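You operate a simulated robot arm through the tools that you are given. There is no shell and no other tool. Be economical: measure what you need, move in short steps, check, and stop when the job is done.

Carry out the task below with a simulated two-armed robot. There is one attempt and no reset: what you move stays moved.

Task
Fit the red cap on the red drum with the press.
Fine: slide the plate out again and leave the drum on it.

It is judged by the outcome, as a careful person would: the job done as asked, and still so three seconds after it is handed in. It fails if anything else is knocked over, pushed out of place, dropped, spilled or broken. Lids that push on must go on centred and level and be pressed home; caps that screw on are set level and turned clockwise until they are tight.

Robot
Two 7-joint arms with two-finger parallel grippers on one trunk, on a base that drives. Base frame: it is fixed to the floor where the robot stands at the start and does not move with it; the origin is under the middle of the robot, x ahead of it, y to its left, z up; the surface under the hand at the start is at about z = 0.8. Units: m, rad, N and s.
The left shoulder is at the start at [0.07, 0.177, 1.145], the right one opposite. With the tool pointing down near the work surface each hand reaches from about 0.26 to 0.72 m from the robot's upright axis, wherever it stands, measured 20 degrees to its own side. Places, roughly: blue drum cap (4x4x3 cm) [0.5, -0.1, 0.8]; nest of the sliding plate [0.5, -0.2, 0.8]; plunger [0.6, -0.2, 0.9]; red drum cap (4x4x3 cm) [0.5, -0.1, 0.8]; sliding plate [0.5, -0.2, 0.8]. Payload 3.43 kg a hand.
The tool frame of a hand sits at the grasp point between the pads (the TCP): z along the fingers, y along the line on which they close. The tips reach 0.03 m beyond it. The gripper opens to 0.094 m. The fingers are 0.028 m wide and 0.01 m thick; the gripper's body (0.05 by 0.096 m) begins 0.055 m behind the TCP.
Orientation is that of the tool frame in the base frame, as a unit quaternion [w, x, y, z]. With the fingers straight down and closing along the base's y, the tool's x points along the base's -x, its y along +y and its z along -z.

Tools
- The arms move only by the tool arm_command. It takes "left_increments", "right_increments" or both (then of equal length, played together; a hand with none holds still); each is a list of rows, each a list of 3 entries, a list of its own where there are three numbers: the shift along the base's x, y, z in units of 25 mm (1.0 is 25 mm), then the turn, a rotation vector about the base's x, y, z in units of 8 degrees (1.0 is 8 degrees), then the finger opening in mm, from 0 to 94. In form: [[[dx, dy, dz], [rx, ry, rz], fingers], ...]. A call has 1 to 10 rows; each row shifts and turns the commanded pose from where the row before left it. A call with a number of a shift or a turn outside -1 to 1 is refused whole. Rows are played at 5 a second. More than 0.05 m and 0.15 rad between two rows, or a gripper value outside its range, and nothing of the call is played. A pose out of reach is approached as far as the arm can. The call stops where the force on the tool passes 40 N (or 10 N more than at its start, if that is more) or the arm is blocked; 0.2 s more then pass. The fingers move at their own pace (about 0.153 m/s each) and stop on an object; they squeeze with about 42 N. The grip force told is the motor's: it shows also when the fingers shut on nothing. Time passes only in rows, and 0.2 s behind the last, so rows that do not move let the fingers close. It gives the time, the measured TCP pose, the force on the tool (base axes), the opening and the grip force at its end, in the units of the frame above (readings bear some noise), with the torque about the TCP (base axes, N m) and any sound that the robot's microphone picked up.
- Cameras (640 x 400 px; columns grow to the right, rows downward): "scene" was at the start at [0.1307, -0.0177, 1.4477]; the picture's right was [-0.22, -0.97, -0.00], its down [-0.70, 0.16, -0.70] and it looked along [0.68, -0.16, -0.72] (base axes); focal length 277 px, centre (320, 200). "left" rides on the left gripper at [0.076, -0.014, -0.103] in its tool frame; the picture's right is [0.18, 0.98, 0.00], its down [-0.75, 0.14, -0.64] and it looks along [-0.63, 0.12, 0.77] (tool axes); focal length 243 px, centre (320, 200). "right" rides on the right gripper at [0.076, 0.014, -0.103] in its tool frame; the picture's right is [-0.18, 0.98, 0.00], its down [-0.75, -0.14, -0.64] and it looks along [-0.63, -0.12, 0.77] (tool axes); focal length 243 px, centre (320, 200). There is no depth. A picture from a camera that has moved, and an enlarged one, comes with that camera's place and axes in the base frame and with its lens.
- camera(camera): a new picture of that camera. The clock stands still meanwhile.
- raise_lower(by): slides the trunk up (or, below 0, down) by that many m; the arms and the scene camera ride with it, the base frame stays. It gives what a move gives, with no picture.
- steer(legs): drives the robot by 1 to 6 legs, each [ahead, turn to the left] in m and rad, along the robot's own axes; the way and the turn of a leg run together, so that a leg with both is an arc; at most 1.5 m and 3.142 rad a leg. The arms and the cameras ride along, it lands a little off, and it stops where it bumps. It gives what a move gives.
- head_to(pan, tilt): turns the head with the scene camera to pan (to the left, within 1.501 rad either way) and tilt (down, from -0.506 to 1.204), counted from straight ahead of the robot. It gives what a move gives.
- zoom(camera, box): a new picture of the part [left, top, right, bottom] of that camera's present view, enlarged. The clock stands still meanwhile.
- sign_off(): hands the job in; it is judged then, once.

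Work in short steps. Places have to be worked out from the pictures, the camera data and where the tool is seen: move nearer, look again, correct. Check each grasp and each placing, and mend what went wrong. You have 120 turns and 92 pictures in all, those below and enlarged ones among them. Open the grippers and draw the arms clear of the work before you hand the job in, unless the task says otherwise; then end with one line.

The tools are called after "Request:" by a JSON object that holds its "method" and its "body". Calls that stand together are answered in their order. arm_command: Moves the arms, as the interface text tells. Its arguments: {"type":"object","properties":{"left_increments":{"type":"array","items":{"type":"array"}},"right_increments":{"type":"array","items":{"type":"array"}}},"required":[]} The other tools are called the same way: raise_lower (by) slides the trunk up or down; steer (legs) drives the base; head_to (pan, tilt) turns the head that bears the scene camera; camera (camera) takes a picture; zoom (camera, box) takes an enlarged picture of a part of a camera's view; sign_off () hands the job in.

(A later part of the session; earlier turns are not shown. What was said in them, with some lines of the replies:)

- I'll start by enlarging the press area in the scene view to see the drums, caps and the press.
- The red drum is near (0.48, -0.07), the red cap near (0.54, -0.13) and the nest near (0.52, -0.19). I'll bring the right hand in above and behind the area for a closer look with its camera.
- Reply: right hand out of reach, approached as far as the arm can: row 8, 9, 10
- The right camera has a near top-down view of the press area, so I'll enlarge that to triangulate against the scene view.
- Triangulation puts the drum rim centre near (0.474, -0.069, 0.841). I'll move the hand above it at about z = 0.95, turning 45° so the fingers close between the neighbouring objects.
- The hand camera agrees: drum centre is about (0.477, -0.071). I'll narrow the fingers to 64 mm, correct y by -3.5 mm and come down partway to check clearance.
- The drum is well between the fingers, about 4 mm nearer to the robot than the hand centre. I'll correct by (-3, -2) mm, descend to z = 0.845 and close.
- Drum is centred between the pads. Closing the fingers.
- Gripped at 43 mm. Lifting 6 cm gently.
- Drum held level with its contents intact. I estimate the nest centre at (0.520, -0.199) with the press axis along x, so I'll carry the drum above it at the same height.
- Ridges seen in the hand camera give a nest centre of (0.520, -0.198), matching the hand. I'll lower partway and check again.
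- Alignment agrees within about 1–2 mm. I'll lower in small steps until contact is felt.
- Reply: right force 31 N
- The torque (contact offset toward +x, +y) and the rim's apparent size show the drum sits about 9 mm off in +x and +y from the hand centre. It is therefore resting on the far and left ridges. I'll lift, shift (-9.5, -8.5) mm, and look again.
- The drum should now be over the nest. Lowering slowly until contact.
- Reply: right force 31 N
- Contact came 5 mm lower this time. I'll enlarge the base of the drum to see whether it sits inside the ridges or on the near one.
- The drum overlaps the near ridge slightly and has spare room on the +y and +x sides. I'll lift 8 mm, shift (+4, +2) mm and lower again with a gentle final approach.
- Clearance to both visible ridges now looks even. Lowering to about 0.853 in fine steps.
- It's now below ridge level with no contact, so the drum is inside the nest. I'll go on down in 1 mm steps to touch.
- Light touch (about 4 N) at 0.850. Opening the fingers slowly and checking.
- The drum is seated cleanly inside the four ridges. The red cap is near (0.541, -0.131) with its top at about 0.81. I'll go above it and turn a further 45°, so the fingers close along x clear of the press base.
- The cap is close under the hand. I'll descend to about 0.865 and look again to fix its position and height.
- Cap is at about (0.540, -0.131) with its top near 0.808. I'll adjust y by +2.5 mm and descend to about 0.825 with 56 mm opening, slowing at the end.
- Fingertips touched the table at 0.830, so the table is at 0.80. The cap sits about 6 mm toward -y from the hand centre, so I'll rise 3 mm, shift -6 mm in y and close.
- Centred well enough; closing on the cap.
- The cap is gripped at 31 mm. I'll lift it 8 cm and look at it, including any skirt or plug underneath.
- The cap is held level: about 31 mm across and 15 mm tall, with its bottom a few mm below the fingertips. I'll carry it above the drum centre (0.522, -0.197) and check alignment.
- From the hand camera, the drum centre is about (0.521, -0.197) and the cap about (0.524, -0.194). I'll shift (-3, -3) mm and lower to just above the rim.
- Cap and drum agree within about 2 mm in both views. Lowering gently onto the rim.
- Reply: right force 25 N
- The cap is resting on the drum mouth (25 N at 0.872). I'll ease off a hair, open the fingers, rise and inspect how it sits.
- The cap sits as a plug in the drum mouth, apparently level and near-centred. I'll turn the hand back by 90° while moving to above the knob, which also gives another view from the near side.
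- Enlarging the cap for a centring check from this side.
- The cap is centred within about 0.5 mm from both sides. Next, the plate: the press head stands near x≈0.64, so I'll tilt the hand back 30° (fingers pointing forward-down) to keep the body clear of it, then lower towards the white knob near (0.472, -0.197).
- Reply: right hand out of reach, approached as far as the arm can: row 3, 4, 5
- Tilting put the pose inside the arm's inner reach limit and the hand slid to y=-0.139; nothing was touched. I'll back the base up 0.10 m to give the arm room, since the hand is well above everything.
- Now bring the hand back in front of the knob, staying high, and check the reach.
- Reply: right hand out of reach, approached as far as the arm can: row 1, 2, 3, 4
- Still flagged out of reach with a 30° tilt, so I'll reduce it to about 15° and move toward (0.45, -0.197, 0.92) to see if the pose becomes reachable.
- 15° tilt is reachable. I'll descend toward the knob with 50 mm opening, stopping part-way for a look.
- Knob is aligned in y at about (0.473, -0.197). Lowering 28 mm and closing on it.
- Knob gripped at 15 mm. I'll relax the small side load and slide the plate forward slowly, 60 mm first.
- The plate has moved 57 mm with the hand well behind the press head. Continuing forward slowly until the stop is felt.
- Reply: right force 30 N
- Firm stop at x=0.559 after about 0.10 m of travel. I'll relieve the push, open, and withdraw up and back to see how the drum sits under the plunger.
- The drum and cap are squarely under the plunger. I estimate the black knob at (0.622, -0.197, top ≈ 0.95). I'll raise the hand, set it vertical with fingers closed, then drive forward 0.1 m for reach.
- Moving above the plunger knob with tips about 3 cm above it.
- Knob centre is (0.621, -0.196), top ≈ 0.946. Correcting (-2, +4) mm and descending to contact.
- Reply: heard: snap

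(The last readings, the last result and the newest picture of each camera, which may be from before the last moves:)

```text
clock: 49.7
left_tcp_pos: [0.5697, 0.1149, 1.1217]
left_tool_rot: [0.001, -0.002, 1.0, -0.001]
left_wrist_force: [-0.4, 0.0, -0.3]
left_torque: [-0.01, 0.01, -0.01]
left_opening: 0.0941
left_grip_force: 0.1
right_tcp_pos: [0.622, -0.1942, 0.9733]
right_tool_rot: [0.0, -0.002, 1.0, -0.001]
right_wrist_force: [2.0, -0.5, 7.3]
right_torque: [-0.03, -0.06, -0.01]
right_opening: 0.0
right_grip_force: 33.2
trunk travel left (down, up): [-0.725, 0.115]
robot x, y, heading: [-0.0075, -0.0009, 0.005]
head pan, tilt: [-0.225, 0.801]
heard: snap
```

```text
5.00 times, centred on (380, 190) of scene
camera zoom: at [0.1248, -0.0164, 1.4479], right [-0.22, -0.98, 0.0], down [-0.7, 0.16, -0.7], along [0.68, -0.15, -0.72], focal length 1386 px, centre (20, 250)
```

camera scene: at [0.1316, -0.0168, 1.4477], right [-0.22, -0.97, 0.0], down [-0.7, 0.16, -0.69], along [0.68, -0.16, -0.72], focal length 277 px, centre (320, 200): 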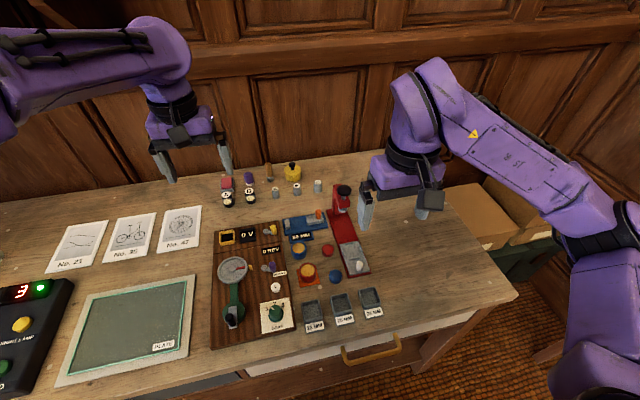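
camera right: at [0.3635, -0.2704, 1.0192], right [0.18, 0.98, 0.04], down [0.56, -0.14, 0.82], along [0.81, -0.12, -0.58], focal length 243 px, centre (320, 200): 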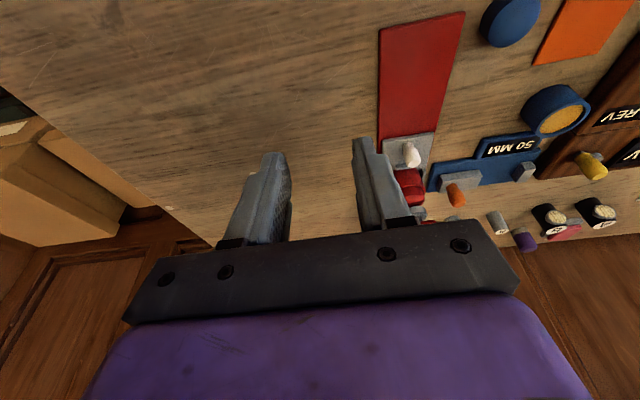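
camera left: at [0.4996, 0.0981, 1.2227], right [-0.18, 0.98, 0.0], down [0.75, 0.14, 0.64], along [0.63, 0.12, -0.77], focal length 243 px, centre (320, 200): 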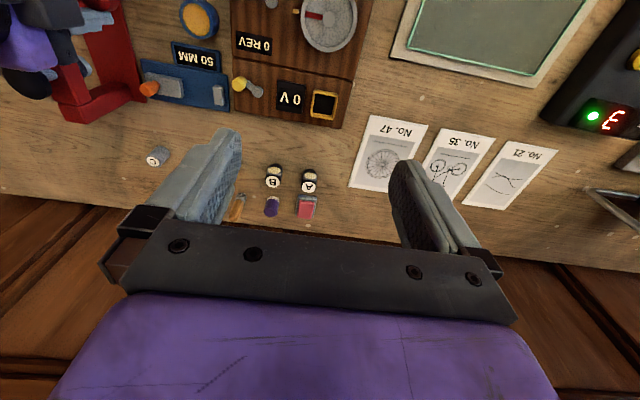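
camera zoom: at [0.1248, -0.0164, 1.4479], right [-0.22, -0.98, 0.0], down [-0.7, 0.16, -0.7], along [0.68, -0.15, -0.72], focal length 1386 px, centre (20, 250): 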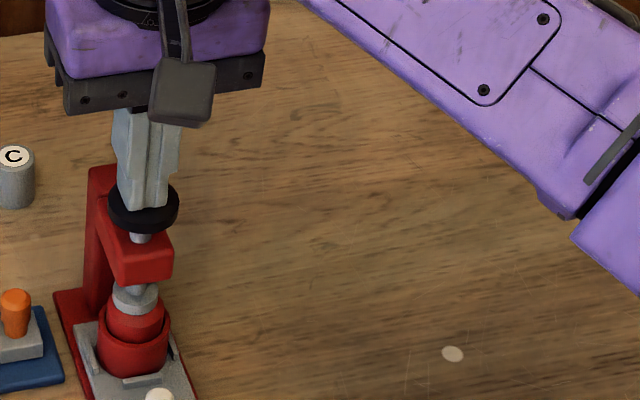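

A snap was heard with the ram on the cap. I'll keep pressing in small steps to be sure it's home and against a firm stop.

Request:
{"method": "arm_command", "body": {"right_increments": [[[0, 0, -0.1], [0, 0, 0], 0], [[0, 0, -0.1], [0, 0, 0], 0], [[0, 0, -0.1], [0, 0, 0], 0], [[0, 0, -0.1], [0, 0, 0], 0], [[0, 0, -0.1], [0, 0, 0], 0], [[0, 0, 0], [0, 0, 0], 0]]}}

Request:
{"method": "zoom", "body": {"camera": "scene", "box": [340, 170, 400, 230]}}

```text
clock: 50.5
left_tcp_pos: [0.5675, 0.1134, 1.1222]
left_tool_rot: [0.002, -0.002, 1.0, 0.001]
left_wrist_force: [0.0, -0.8, -0.1]
left_torque: [-0.01, 0.02, 0.0]
left_opening: 0.094
left_grip_force: 0.1
right_tcp_pos: [0.6219, -0.1933, 0.9729]
right_tool_rot: [0.006, -0.001, 1.0, 0.0]
right_wrist_force: [-6.0, 0.8, 14.7]
right_torque: [0.0, 0.38, 0.01]
right_opening: 0.0
right_grip_force: 33.0
trunk travel left (down, up): [-0.725, 0.115]
robot x, y, heading: [-0.0066, 0.0002, 0.005]
head pan, tilt: [-0.225, 0.801]
stopped in row 4 (right hand): the force on the tool passed its limit at 43 N (the readings are from after the stop); the commanded pose is now the measured one
```

```text
6.67 times, centred on (370, 200) of scene
camera zoom: at [0.1218, -0.0163, 1.4478], right [-0.22, -0.98, 0.0], down [-0.7, 0.16, -0.7], along [0.68, -0.15, -0.72], focal length 1848 px, centre (-13, 200)
```

zoom: 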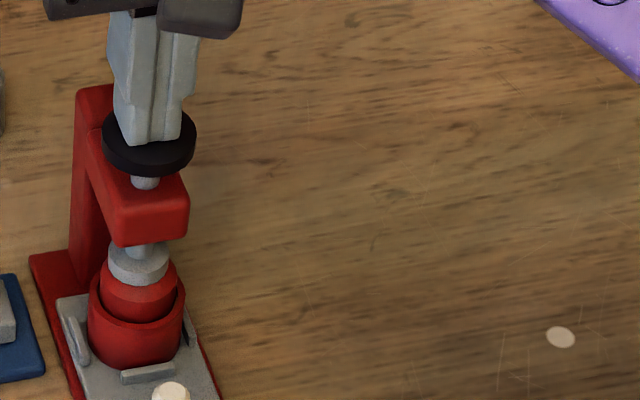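

Firm stop at 43 N with no further travel after the snap. I'll lift off the plunger and inspect the cap.

Request:
{"method": "arm_command", "body": {"right_increments": [[[0, 0, 0.6], [0, 0, 0], 0], [[0, 0, 0.8], [0, 0, 0], 0], [[0, 0, 0.8], [0, 0, 0], 0], [[-0.5, -0.8, 0], [0, 0, 0], 0], [[-0.6, -0.9, 0], [0, 0, 0], 0], [[-0.6, -0.9, 0], [0, 0, 0], 0], [[-0.6, -0.9, 0], [0, 0, 0], 0]]}}

Request:
{"method": "zoom", "body": {"camera": "scene", "box": [340, 170, 400, 230]}}

```text
clock: 52.1
left_tcp_pos: [0.5703, 0.1131, 1.1212]
left_tool_rot: [0.001, -0.001, 1.0, 0.001]
left_wrist_force: [0.0, -0.8, 0.1]
left_torque: [0.01, -0.03, -0.01]
left_opening: 0.0937
left_grip_force: 0.1
right_tcp_pos: [0.5683, -0.2848, 1.0269]
right_tool_rot: [0.004, -0.001, 1.0, -0.001]
right_wrist_force: [-0.3, -0.4, 0.3]
right_torque: [0.04, 0.0, 0.03]
right_opening: 0.0
right_grip_force: 33.4
trunk travel left (down, up): [-0.725, 0.115]
robot x, y, heading: [-0.0076, 0.0016, 0.009]
head pan, tilt: [-0.225, 0.801]
```

```text
6.67 times, centred on (370, 200) of scene
camera zoom: at [0.1245, -0.0183, 1.4478], right [-0.22, -0.98, 0.0], down [-0.7, 0.16, -0.7], along [0.68, -0.15, -0.72], focal length 1848 px, centre (-13, 200)
```

zoom: 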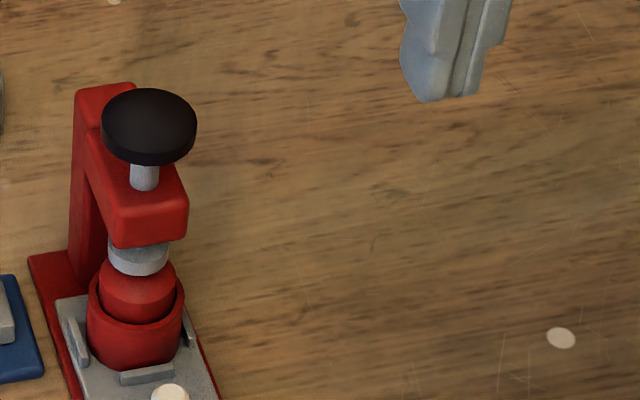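

The plunger sprang back. Now I'll reverse the approach: back the base 0.1 m, tilt 15° and return to the plate knob (about x=0.571).

Request:
{"method": "steer", "body": {"legs": [[-0.095, 0]]}}

Request:
{"method": "arm_command", "body": {"right_increments": [[[0, 0, -0.9], [0, -0.94, 0], 40], [[0, 0, -0.9], [0, -0.94, 0], 40], [[0, 0.9, -0.9], [0, 0, 0], 40], [[0, 0.9, -0.6], [0, 0, 0], 40], [[0, 0.9, 0], [0, 0, 0], 40], [[0, 0.8, 0], [0, 0, 0], 40], [[0, 0, 0], [0, 0, 0], 40]]}}

```text
clock: 53.2
left_tcp_pos: [0.4759, 0.1149, 1.1215]
left_tool_rot: [0.001, -0.003, 1.0, 0.0]
left_wrist_force: [-0.3, 0.5, -0.2]
left_torque: [-0.02, -0.03, 0.02]
left_opening: 0.0939
left_grip_force: 0.1
right_tcp_pos: [0.4754, -0.2814, 1.0274]
right_tool_rot: [0.004, -0.002, 1.0, 0.0]
right_wrist_force: [-0.8, -0.2, 0.3]
right_torque: [0.0, -0.01, -0.01]
right_opening: 0.0
right_grip_force: 33.2
trunk travel left (down, up): [-0.725, 0.115]
robot x, y, heading: [-0.0957, -0.0013, 0.007]
head pan, tilt: [-0.225, 0.801]
```

```text
clock: 54.8
left_tcp_pos: [0.4772, 0.1155, 1.1204]
left_tool_rot: [0.0, -0.003, 1.0, 0.0]
left_wrist_force: [-0.4, 0.7, 0.0]
left_torque: [0.02, 0.0, 0.0]
left_opening: 0.0941
left_grip_force: 0.1
right_tcp_pos: [0.4748, -0.194, 0.9453]
right_tool_rot: [0.135, -0.002, 0.991, -0.001]
right_wrist_force: [0.1, -0.5, 0.4]
right_torque: [0.04, 0.0, -0.04]
right_opening: 0.04
right_grip_force: 0.1
trunk travel left (down, up): [-0.725, 0.115]
robot x, y, heading: [-0.0993, 0.0024, 0.007]
head pan, tilt: [-0.225, 0.801]
```

In position behind the press. Moving forward and down diagonally toward the knob, then checking.

Request:
{"method": "arm_command", "body": {"right_increments": [[[0.9, -0.08, -0.8], [0, 0, 0], 40], [[0.9, 0, -0.8], [0, 0, 0], 40], [[0.9, 0, -0.8], [0, 0, 0], 40], [[0, 0, 0], [0, 0, 0], 40]]}}

Request:
{"method": "zoom", "body": {"camera": "right", "box": [220, 60, 420, 260]}}

```text
clock: 55.8
left_tcp_pos: [0.4755, 0.1147, 1.1203]
left_tool_rot: [0.001, -0.003, 1.0, 0.0]
left_wrist_force: [0.4, 0.0, 0.3]
left_torque: [-0.03, -0.02, -0.04]
left_opening: 0.0939
left_grip_force: 0.1
right_tcp_pos: [0.5462, -0.1949, 0.8827]
right_tool_rot: [0.134, -0.002, 0.991, -0.002]
right_wrist_force: [0.8, 0.8, 0.0]
right_torque: [0.0, 0.02, 0.01]
right_opening: 0.0401
right_grip_force: 0.1
trunk travel left (down, up): [-0.725, 0.115]
robot x, y, heading: [-0.0981, -0.0009, 0.004]
head pan, tilt: [-0.225, 0.801]
```

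```text
2.00 times, centred on (320, 160) of right
camera zoom: at [0.4449, -0.1829, 0.9624], right [0.17, 0.98, 0.05], down [0.56, -0.14, 0.82], along [0.81, -0.12, -0.57], focal length 485 px, centre (320, 280)
```

zoom: 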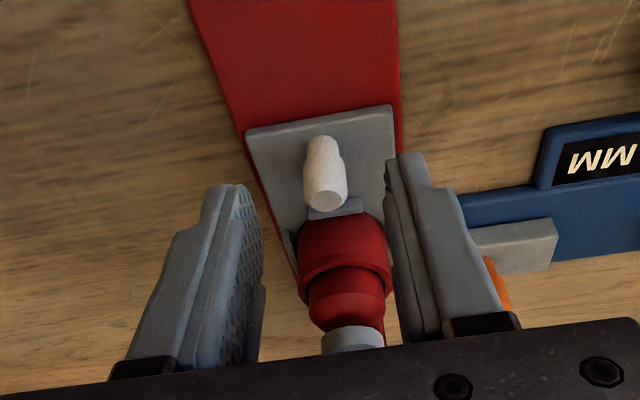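

Knob is at (0.567, -0.196). Shifting +7 mm in x, lowering 28 mm and gripping it.

Request:
{"method": "arm_command", "body": {"right_increments": [[[0.2, -0.02, -0.6], [0, 0, 0], 40], [[0.05, 0, -0.4], [0, 0, 0], 40], [[0, 0, -0.12], [0, 0, 0], 40], [[0, 0, 0], [0, 0, 0], 25], [[0, 0, 0], [0, 0, 0], 10], [[0, 0, 0], [0, 0, 0], 5]]}}

```text
clock: 57.2
left_tcp_pos: [0.4761, 0.1142, 1.1207]
left_tool_rot: [0.0, -0.002, 1.0, 0.0]
left_wrist_force: [0.6, 0.5, -0.1]
left_torque: [-0.03, 0.0, -0.01]
left_opening: 0.0939
left_grip_force: 0.1
right_tcp_pos: [0.5513, -0.195, 0.8557]
right_tool_rot: [0.134, -0.001, 0.991, -0.001]
right_wrist_force: [0.3, -1.5, -1.4]
right_torque: [0.21, -0.29, -0.02]
right_opening: 0.0155
right_grip_force: 45.1
trunk travel left (down, up): [-0.725, 0.115]
robot x, y, heading: [-0.097, 0.0033, 0.009]
head pan, tilt: [-0.225, 0.801]
```

Knob gripped. Sliding the plate out slowly, first 60 mm.

Request:
{"method": "arm_command", "body": {"right_increments": [[[-0.1, 0, 0], [0, 0, 0], 5], [[-0.2, 0, 0], [0, 0, 0], 5], [[-0.3, 0, 0], [0, 0, 0], 5], [[-0.4, 0, 0], [0, 0, 0], 5], [[-0.4, 0, 0], [0, 0, 0], 5], [[-0.4, 0, 0], [0, 0, 0], 5], [[-0.3, 0, 0], [0, 0, 0], 5], [[-0.2, 0, 0], [0, 0, 0], 5], [[0, 0, 0], [0, 0, 0], 5]]}}

Request:
{"method": "arm_command", "body": {"right_increments": [[[-0.1, 0, 0], [0, 0, 0], 5], [[-0.2, 0, 0], [0, 0, 0], 5], [[-0.3, 0, 0], [0, 0, 0], 5], [[-0.3, 0, 0], [0, 0, 0], 5], [[-0.3, 0, 0], [0, 0, 0], 5], [[-0.2, 0, 0], [0, 0, 0], 5], [[-0.15, 0, 0], [0, 0, 0], 5], [[-0.12, 0, 0], [0, 0, 0], 5], [[-0.1, 0, 0], [0, 0, 0], 5], [[0, 0, 0], [0, 0, 0], 5]]}}

Request:
{"method": "camera", "body": {"camera": "scene"}}

```text
clock: 59.2
left_tcp_pos: [0.4787, 0.1145, 1.1193]
left_tool_rot: [-0.002, -0.003, 1.0, 0.001]
left_wrist_force: [-0.4, -0.2, 0.2]
left_torque: [-0.02, 0.02, -0.01]
left_opening: 0.0943
left_grip_force: 0.0
right_tcp_pos: [0.4932, -0.1967, 0.8557]
right_tool_rot: [0.133, -0.002, 0.991, -0.002]
right_wrist_force: [0.2, -2.9, -18.2]
right_torque: [0.12, -0.57, -0.07]
right_opening: 0.0151
right_grip_force: 45.1
trunk travel left (down, up): [-0.725, 0.115]
robot x, y, heading: [-0.0958, 0.0019, 0.006]
head pan, tilt: [-0.225, 0.801]
```

```text
clock: 61.4
left_tcp_pos: [0.4786, 0.113, 1.1193]
left_tool_rot: [-0.001, -0.003, 1.0, -0.001]
left_wrist_force: [0.2, -0.8, 0.2]
left_torque: [-0.01, -0.01, -0.01]
left_opening: 0.0937
left_grip_force: 0.1
right_tcp_pos: [0.4499, -0.1979, 0.8564]
right_tool_rot: [0.131, -0.003, 0.991, -0.003]
right_wrist_force: [0.2, 0.0, -18.6]
right_torque: [0.22, -0.5, -0.03]
right_opening: 0.0154
right_grip_force: 45.3
trunk travel left (down, up): [-0.725, 0.115]
robot x, y, heading: [-0.101, 0.0033, 0.003]
head pan, tilt: [-0.225, 0.801]
```

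```text
21 pictures are left
camera scene: at [0.035, -0.018, 1.4474], right [-0.22, -0.98, 0.0], down [-0.7, 0.16, -0.69], along [0.68, -0.15, -0.72], focal length 277 px, centre (320, 200)
```

scene: 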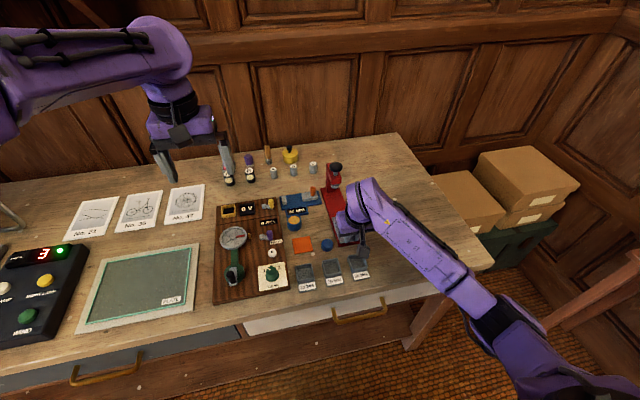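

Travel of 0.101 m — fully out by the numbers. I'll relieve the small upward pull, open, and withdraw up and back, then inspect.

Request:
{"method": "arm_command", "body": {"right_increments": [[[0, 0, -0.05], [0, 0, 0], 5], [[0, 0, 0], [0, 0, 0], 15], [[0, 0, 0], [0, 0, 0], 30], [[0, 0, 0], [0, 0, 0], 45], [[0, 0, 0.5], [0, 0, 0], 45], [[0, 0, 0.8], [0, 0, 0], 45], [[0, 0, 0.8], [0, 0, 0], 45], [[0, 0, 0.8], [0, 0, 0], 45], [[0, 0, 0], [0, 0, 0], 45]]}}

Request:
{"method": "zoom", "body": {"camera": "right", "box": [250, 40, 400, 190]}}

```text
clock: 63.4
left_tcp_pos: [0.475, 0.1145, 1.1211]
left_tool_rot: [0.0, -0.002, 1.0, 0.0]
left_wrist_force: [0.1, 0.0, 0.0]
left_torque: [0.01, 0.01, 0.03]
left_opening: 0.0939
left_grip_force: 0.1
right_tcp_pos: [0.4479, -0.1966, 0.9275]
right_tool_rot: [0.133, -0.002, 0.991, -0.001]
right_wrist_force: [0.6, -0.2, -0.2]
right_torque: [-0.01, -0.02, -0.01]
right_opening: 0.0449
right_grip_force: 0.0
trunk travel left (down, up): [-0.725, 0.115]
robot x, y, heading: [-0.1, -0.002, 0.008]
head pan, tilt: [-0.225, 0.801]
```

```text
2.67 times, centred on (325, 115) of right
camera zoom: at [0.3464, -0.1828, 1.0066], right [0.17, 0.98, 0.05], down [0.56, -0.14, 0.82], along [0.81, -0.12, -0.57], focal length 647 px, centre (307, 427)
```

zoom: 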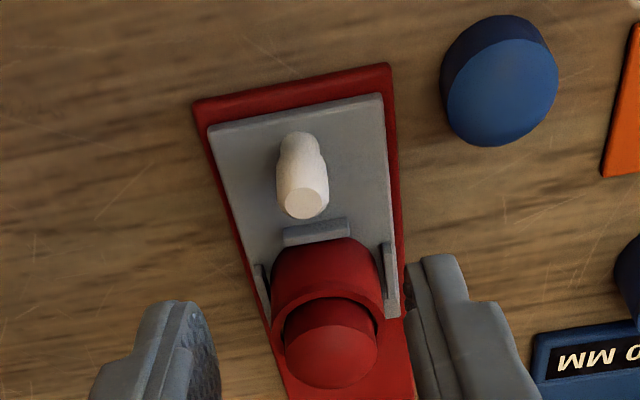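

The plate is back out with the drum in its nest. I'll move the hand off to the side, restore the base position, and take the same scene view as before pressing to compare how deep the cap sits.

Request:
{"method": "arm_command", "body": {"right_increments": [[[0, -0.6, 0.6], [0, 0.94, 0], 45], [[0, -0.8, 0.6], [0, 0.94, 0], 45], [[0, -1, 0.6], [0, 0, 0], 45], [[0, -1, 0.4], [0, 0, 0], 45], [[0, -1, 0.4], [0, 0, 0], 45], [[0, -1, 0], [0, 0, 0], 45], [[0, -1, 0], [0, 0, 0], 45], [[0, -1, 0], [0, 0, 0], 45]]}}

Request:
{"method": "steer", "body": {"legs": [[0.1, 0]]}}

Request:
{"method": "zoom", "body": {"camera": "scene", "box": [340, 210, 390, 260]}}

```text
clock: 65.2
left_tcp_pos: [0.4769, 0.115, 1.1207]
left_tool_rot: [-0.001, -0.002, 1.0, 0.0]
left_wrist_force: [-0.2, -0.9, 0.0]
left_torque: [-0.03, 0.01, 0.01]
left_opening: 0.094
left_grip_force: 0.0
right_tcp_pos: [0.4479, -0.3821, 0.9942]
right_tool_rot: [0.004, -0.002, 1.0, -0.001]
right_wrist_force: [0.3, -0.3, 0.0]
right_torque: [-0.02, 0.01, -0.06]
right_opening: 0.0449
right_grip_force: 0.1
trunk travel left (down, up): [-0.725, 0.115]
robot x, y, heading: [-0.1005, -0.0013, 0.011]
head pan, tilt: [-0.225, 0.801]
```

```text
clock: 66.4
left_tcp_pos: [0.5758, 0.1153, 1.1207]
left_tool_rot: [0.001, -0.002, 1.0, 0.0]
left_wrist_force: [-0.2, -0.5, -0.1]
left_torque: [0.02, 0.01, -0.03]
left_opening: 0.094
left_grip_force: 0.2
right_tcp_pos: [0.5455, -0.3794, 0.9936]
right_tool_rot: [0.003, -0.003, 1.0, -0.002]
right_wrist_force: [-0.2, 0.1, -0.5]
right_torque: [0.0, 0.04, 0.0]
right_opening: 0.0449
right_grip_force: 0.1
trunk travel left (down, up): [-0.725, 0.115]
robot x, y, heading: [-0.0006, 0.0022, 0.013]
head pan, tilt: [-0.225, 0.801]
```

```text
8.00 times, centred on (365, 235) of scene
camera zoom: at [0.1299, -0.0162, 1.4479], right [-0.22, -0.98, 0.0], down [-0.7, 0.16, -0.7], along [0.68, -0.15, -0.72], focal length 2218 px, centre (-40, -80)
```

zoom: 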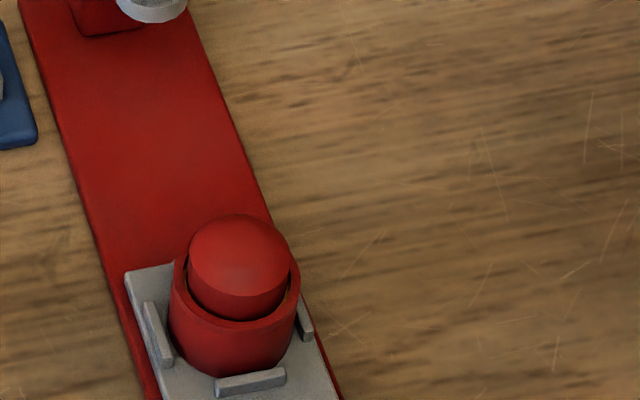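

The cap height looks little changed from this angle, so I want an exact comparison. I'll return the hand to the same pose as my pre-press close-up, (0.467, -0.197, 0.947), and take the same picture.

Request:
{"method": "arm_command", "body": {"right_increments": [[[-0.8, 0, 0], [0, 0, 0], 50], [[-0.8, 0.9, 0], [0, 0, 0], 50], [[-0.8, 0.9, 0], [0, 0, 0], 50], [[-0.7, 0.9, 0], [0, 0, 0], 50], [[0, 0.9, -0.3], [0, 0, 0], 50], [[0, 0.9, -0.4], [0, 0, 0], 50], [[0, 0.9, -0.4], [0, 0, 0], 50], [[0, 0.9, -0.4], [0, 0, 0], 50], [[0, 0.95, -0.38], [0, 0, 0], 50], [[0, 0, 0], [0, 0, 0], 50]]}}

Request:
{"method": "zoom", "body": {"camera": "right", "box": [300, 80, 360, 200]}}

```text
clock: 68.6
left_tcp_pos: [0.5763, 0.1152, 1.1211]
left_tool_rot: [0.001, -0.002, 1.0, 0.0]
left_wrist_force: [0.0, 0.4, -0.6]
left_torque: [-0.02, 0.01, 0.01]
left_opening: 0.094
left_grip_force: 0.0
right_tcp_pos: [0.4713, -0.2011, 0.9487]
right_tool_rot: [0.004, -0.003, 1.0, 0.0]
right_wrist_force: [-0.3, 0.0, 0.0]
right_torque: [0.04, 0.03, -0.02]
right_opening: 0.0497
right_grip_force: 0.1
trunk travel left (down, up): [-0.725, 0.115]
robot x, y, heading: [-0.0024, 0.0025, 0.008]
head pan, tilt: [-0.225, 0.801]
```

```text
3.33 times, centred on (330, 140) of right
camera zoom: at [0.3926, -0.1873, 1.0511], right [0.18, 0.98, 0.0], down [0.75, -0.14, 0.65], along [0.64, -0.12, -0.76], focal length 809 px, centre (287, 400)
```

zoom: 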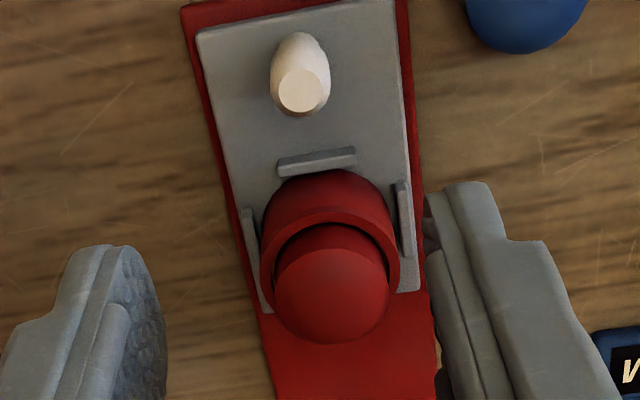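

The cap is centred and level, and the drum is in its nest on the slid-out plate. The snap plus the hard 43 N stop show it's pressed home. I'll draw the arm clear with the gripper open.

Request:
{"method": "arm_command", "body": {"right_increments": [[[0, 0, 0.8], [0, 0, 0], 90], [[0, -0.9, 0.8], [0, 0, 0], 90], [[0, -1, 0.8], [0, 0, 0], 90], [[0, -1, 0.6], [0, 0, 0], 90], [[0, -1, 0.6], [0, 0, 0], 90], [[0, -1, 0], [0, 0, 0], 90], [[0, -1, 0], [0, 0, 0], 90], [[0, -1, 0], [0, 0, 0], 90], [[0, -1, 0], [0, 0, 0], 90]]}}

Request:
{"method": "camera", "body": {"camera": "scene"}}

Request:
{"method": "zoom", "body": {"camera": "scene", "box": [280, 170, 400, 290]}}

```text
clock: 70.6
left_tcp_pos: [0.5765, 0.1149, 1.1216]
left_tool_rot: [0.001, -0.003, 1.0, 0.0]
left_wrist_force: [0.6, 0.2, -0.6]
left_torque: [-0.03, 0.01, 0.01]
left_opening: 0.0939
left_grip_force: 0.0
right_tcp_pos: [0.4699, -0.3955, 1.0354]
right_tool_rot: [0.003, -0.003, 1.0, -0.001]
right_wrist_force: [0.2, 0.9, 0.3]
right_torque: [0.0, 0.0, 0.03]
right_opening: 0.0901
right_grip_force: 0.0
trunk travel left (down, up): [-0.725, 0.115]
robot x, y, heading: [0.0009, 0.0008, 0.007]
head pan, tilt: [-0.225, 0.801]
```

```text
17 pictures are left
camera scene: at [0.1311, -0.0169, 1.4477], right [-0.22, -0.98, 0.0], down [-0.7, 0.16, -0.7], along [0.68, -0.15, -0.72], focal length 277 px, centre (320, 200)
```

scene: 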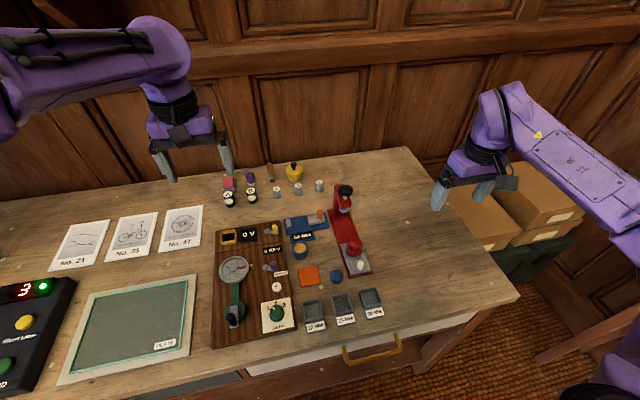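

```text
3.33 times, centred on (340, 230) of scene
camera zoom: at [0.1311, -0.0169, 1.4477], right [-0.22, -0.98, 0.0], down [-0.7, 0.16, -0.7], along [0.68, -0.15, -0.72], focal length 924 px, centre (253, 100)
```

zoom: 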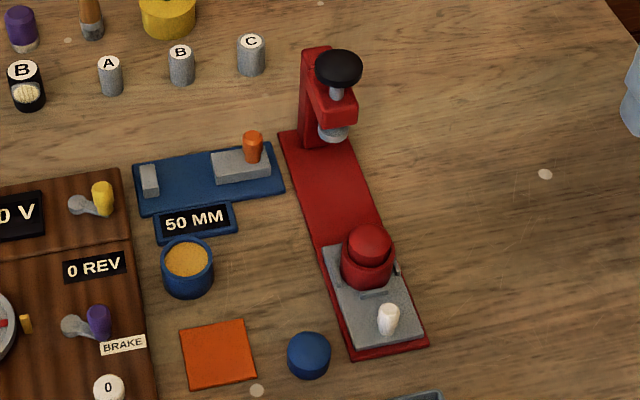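

Everything is in place: the red cap is on the red drum, the plate is out, neighbouring objects are unmoved and both arms are clear. Handing in.

Request:
{"method": "sign_off", "body": {}}

```text
The job is handed in.
```

I fitted the red cap on the red drum with the press, then slid the plate back out with the drum still in its nest. During the press I heard a snap, and a second push met a firm stop at 43 N. The cap looks centred and level, but its height looked about the same before and after pressing. I'm relying on the snap and the stop that it is fully home, as I didn't tug it to check.
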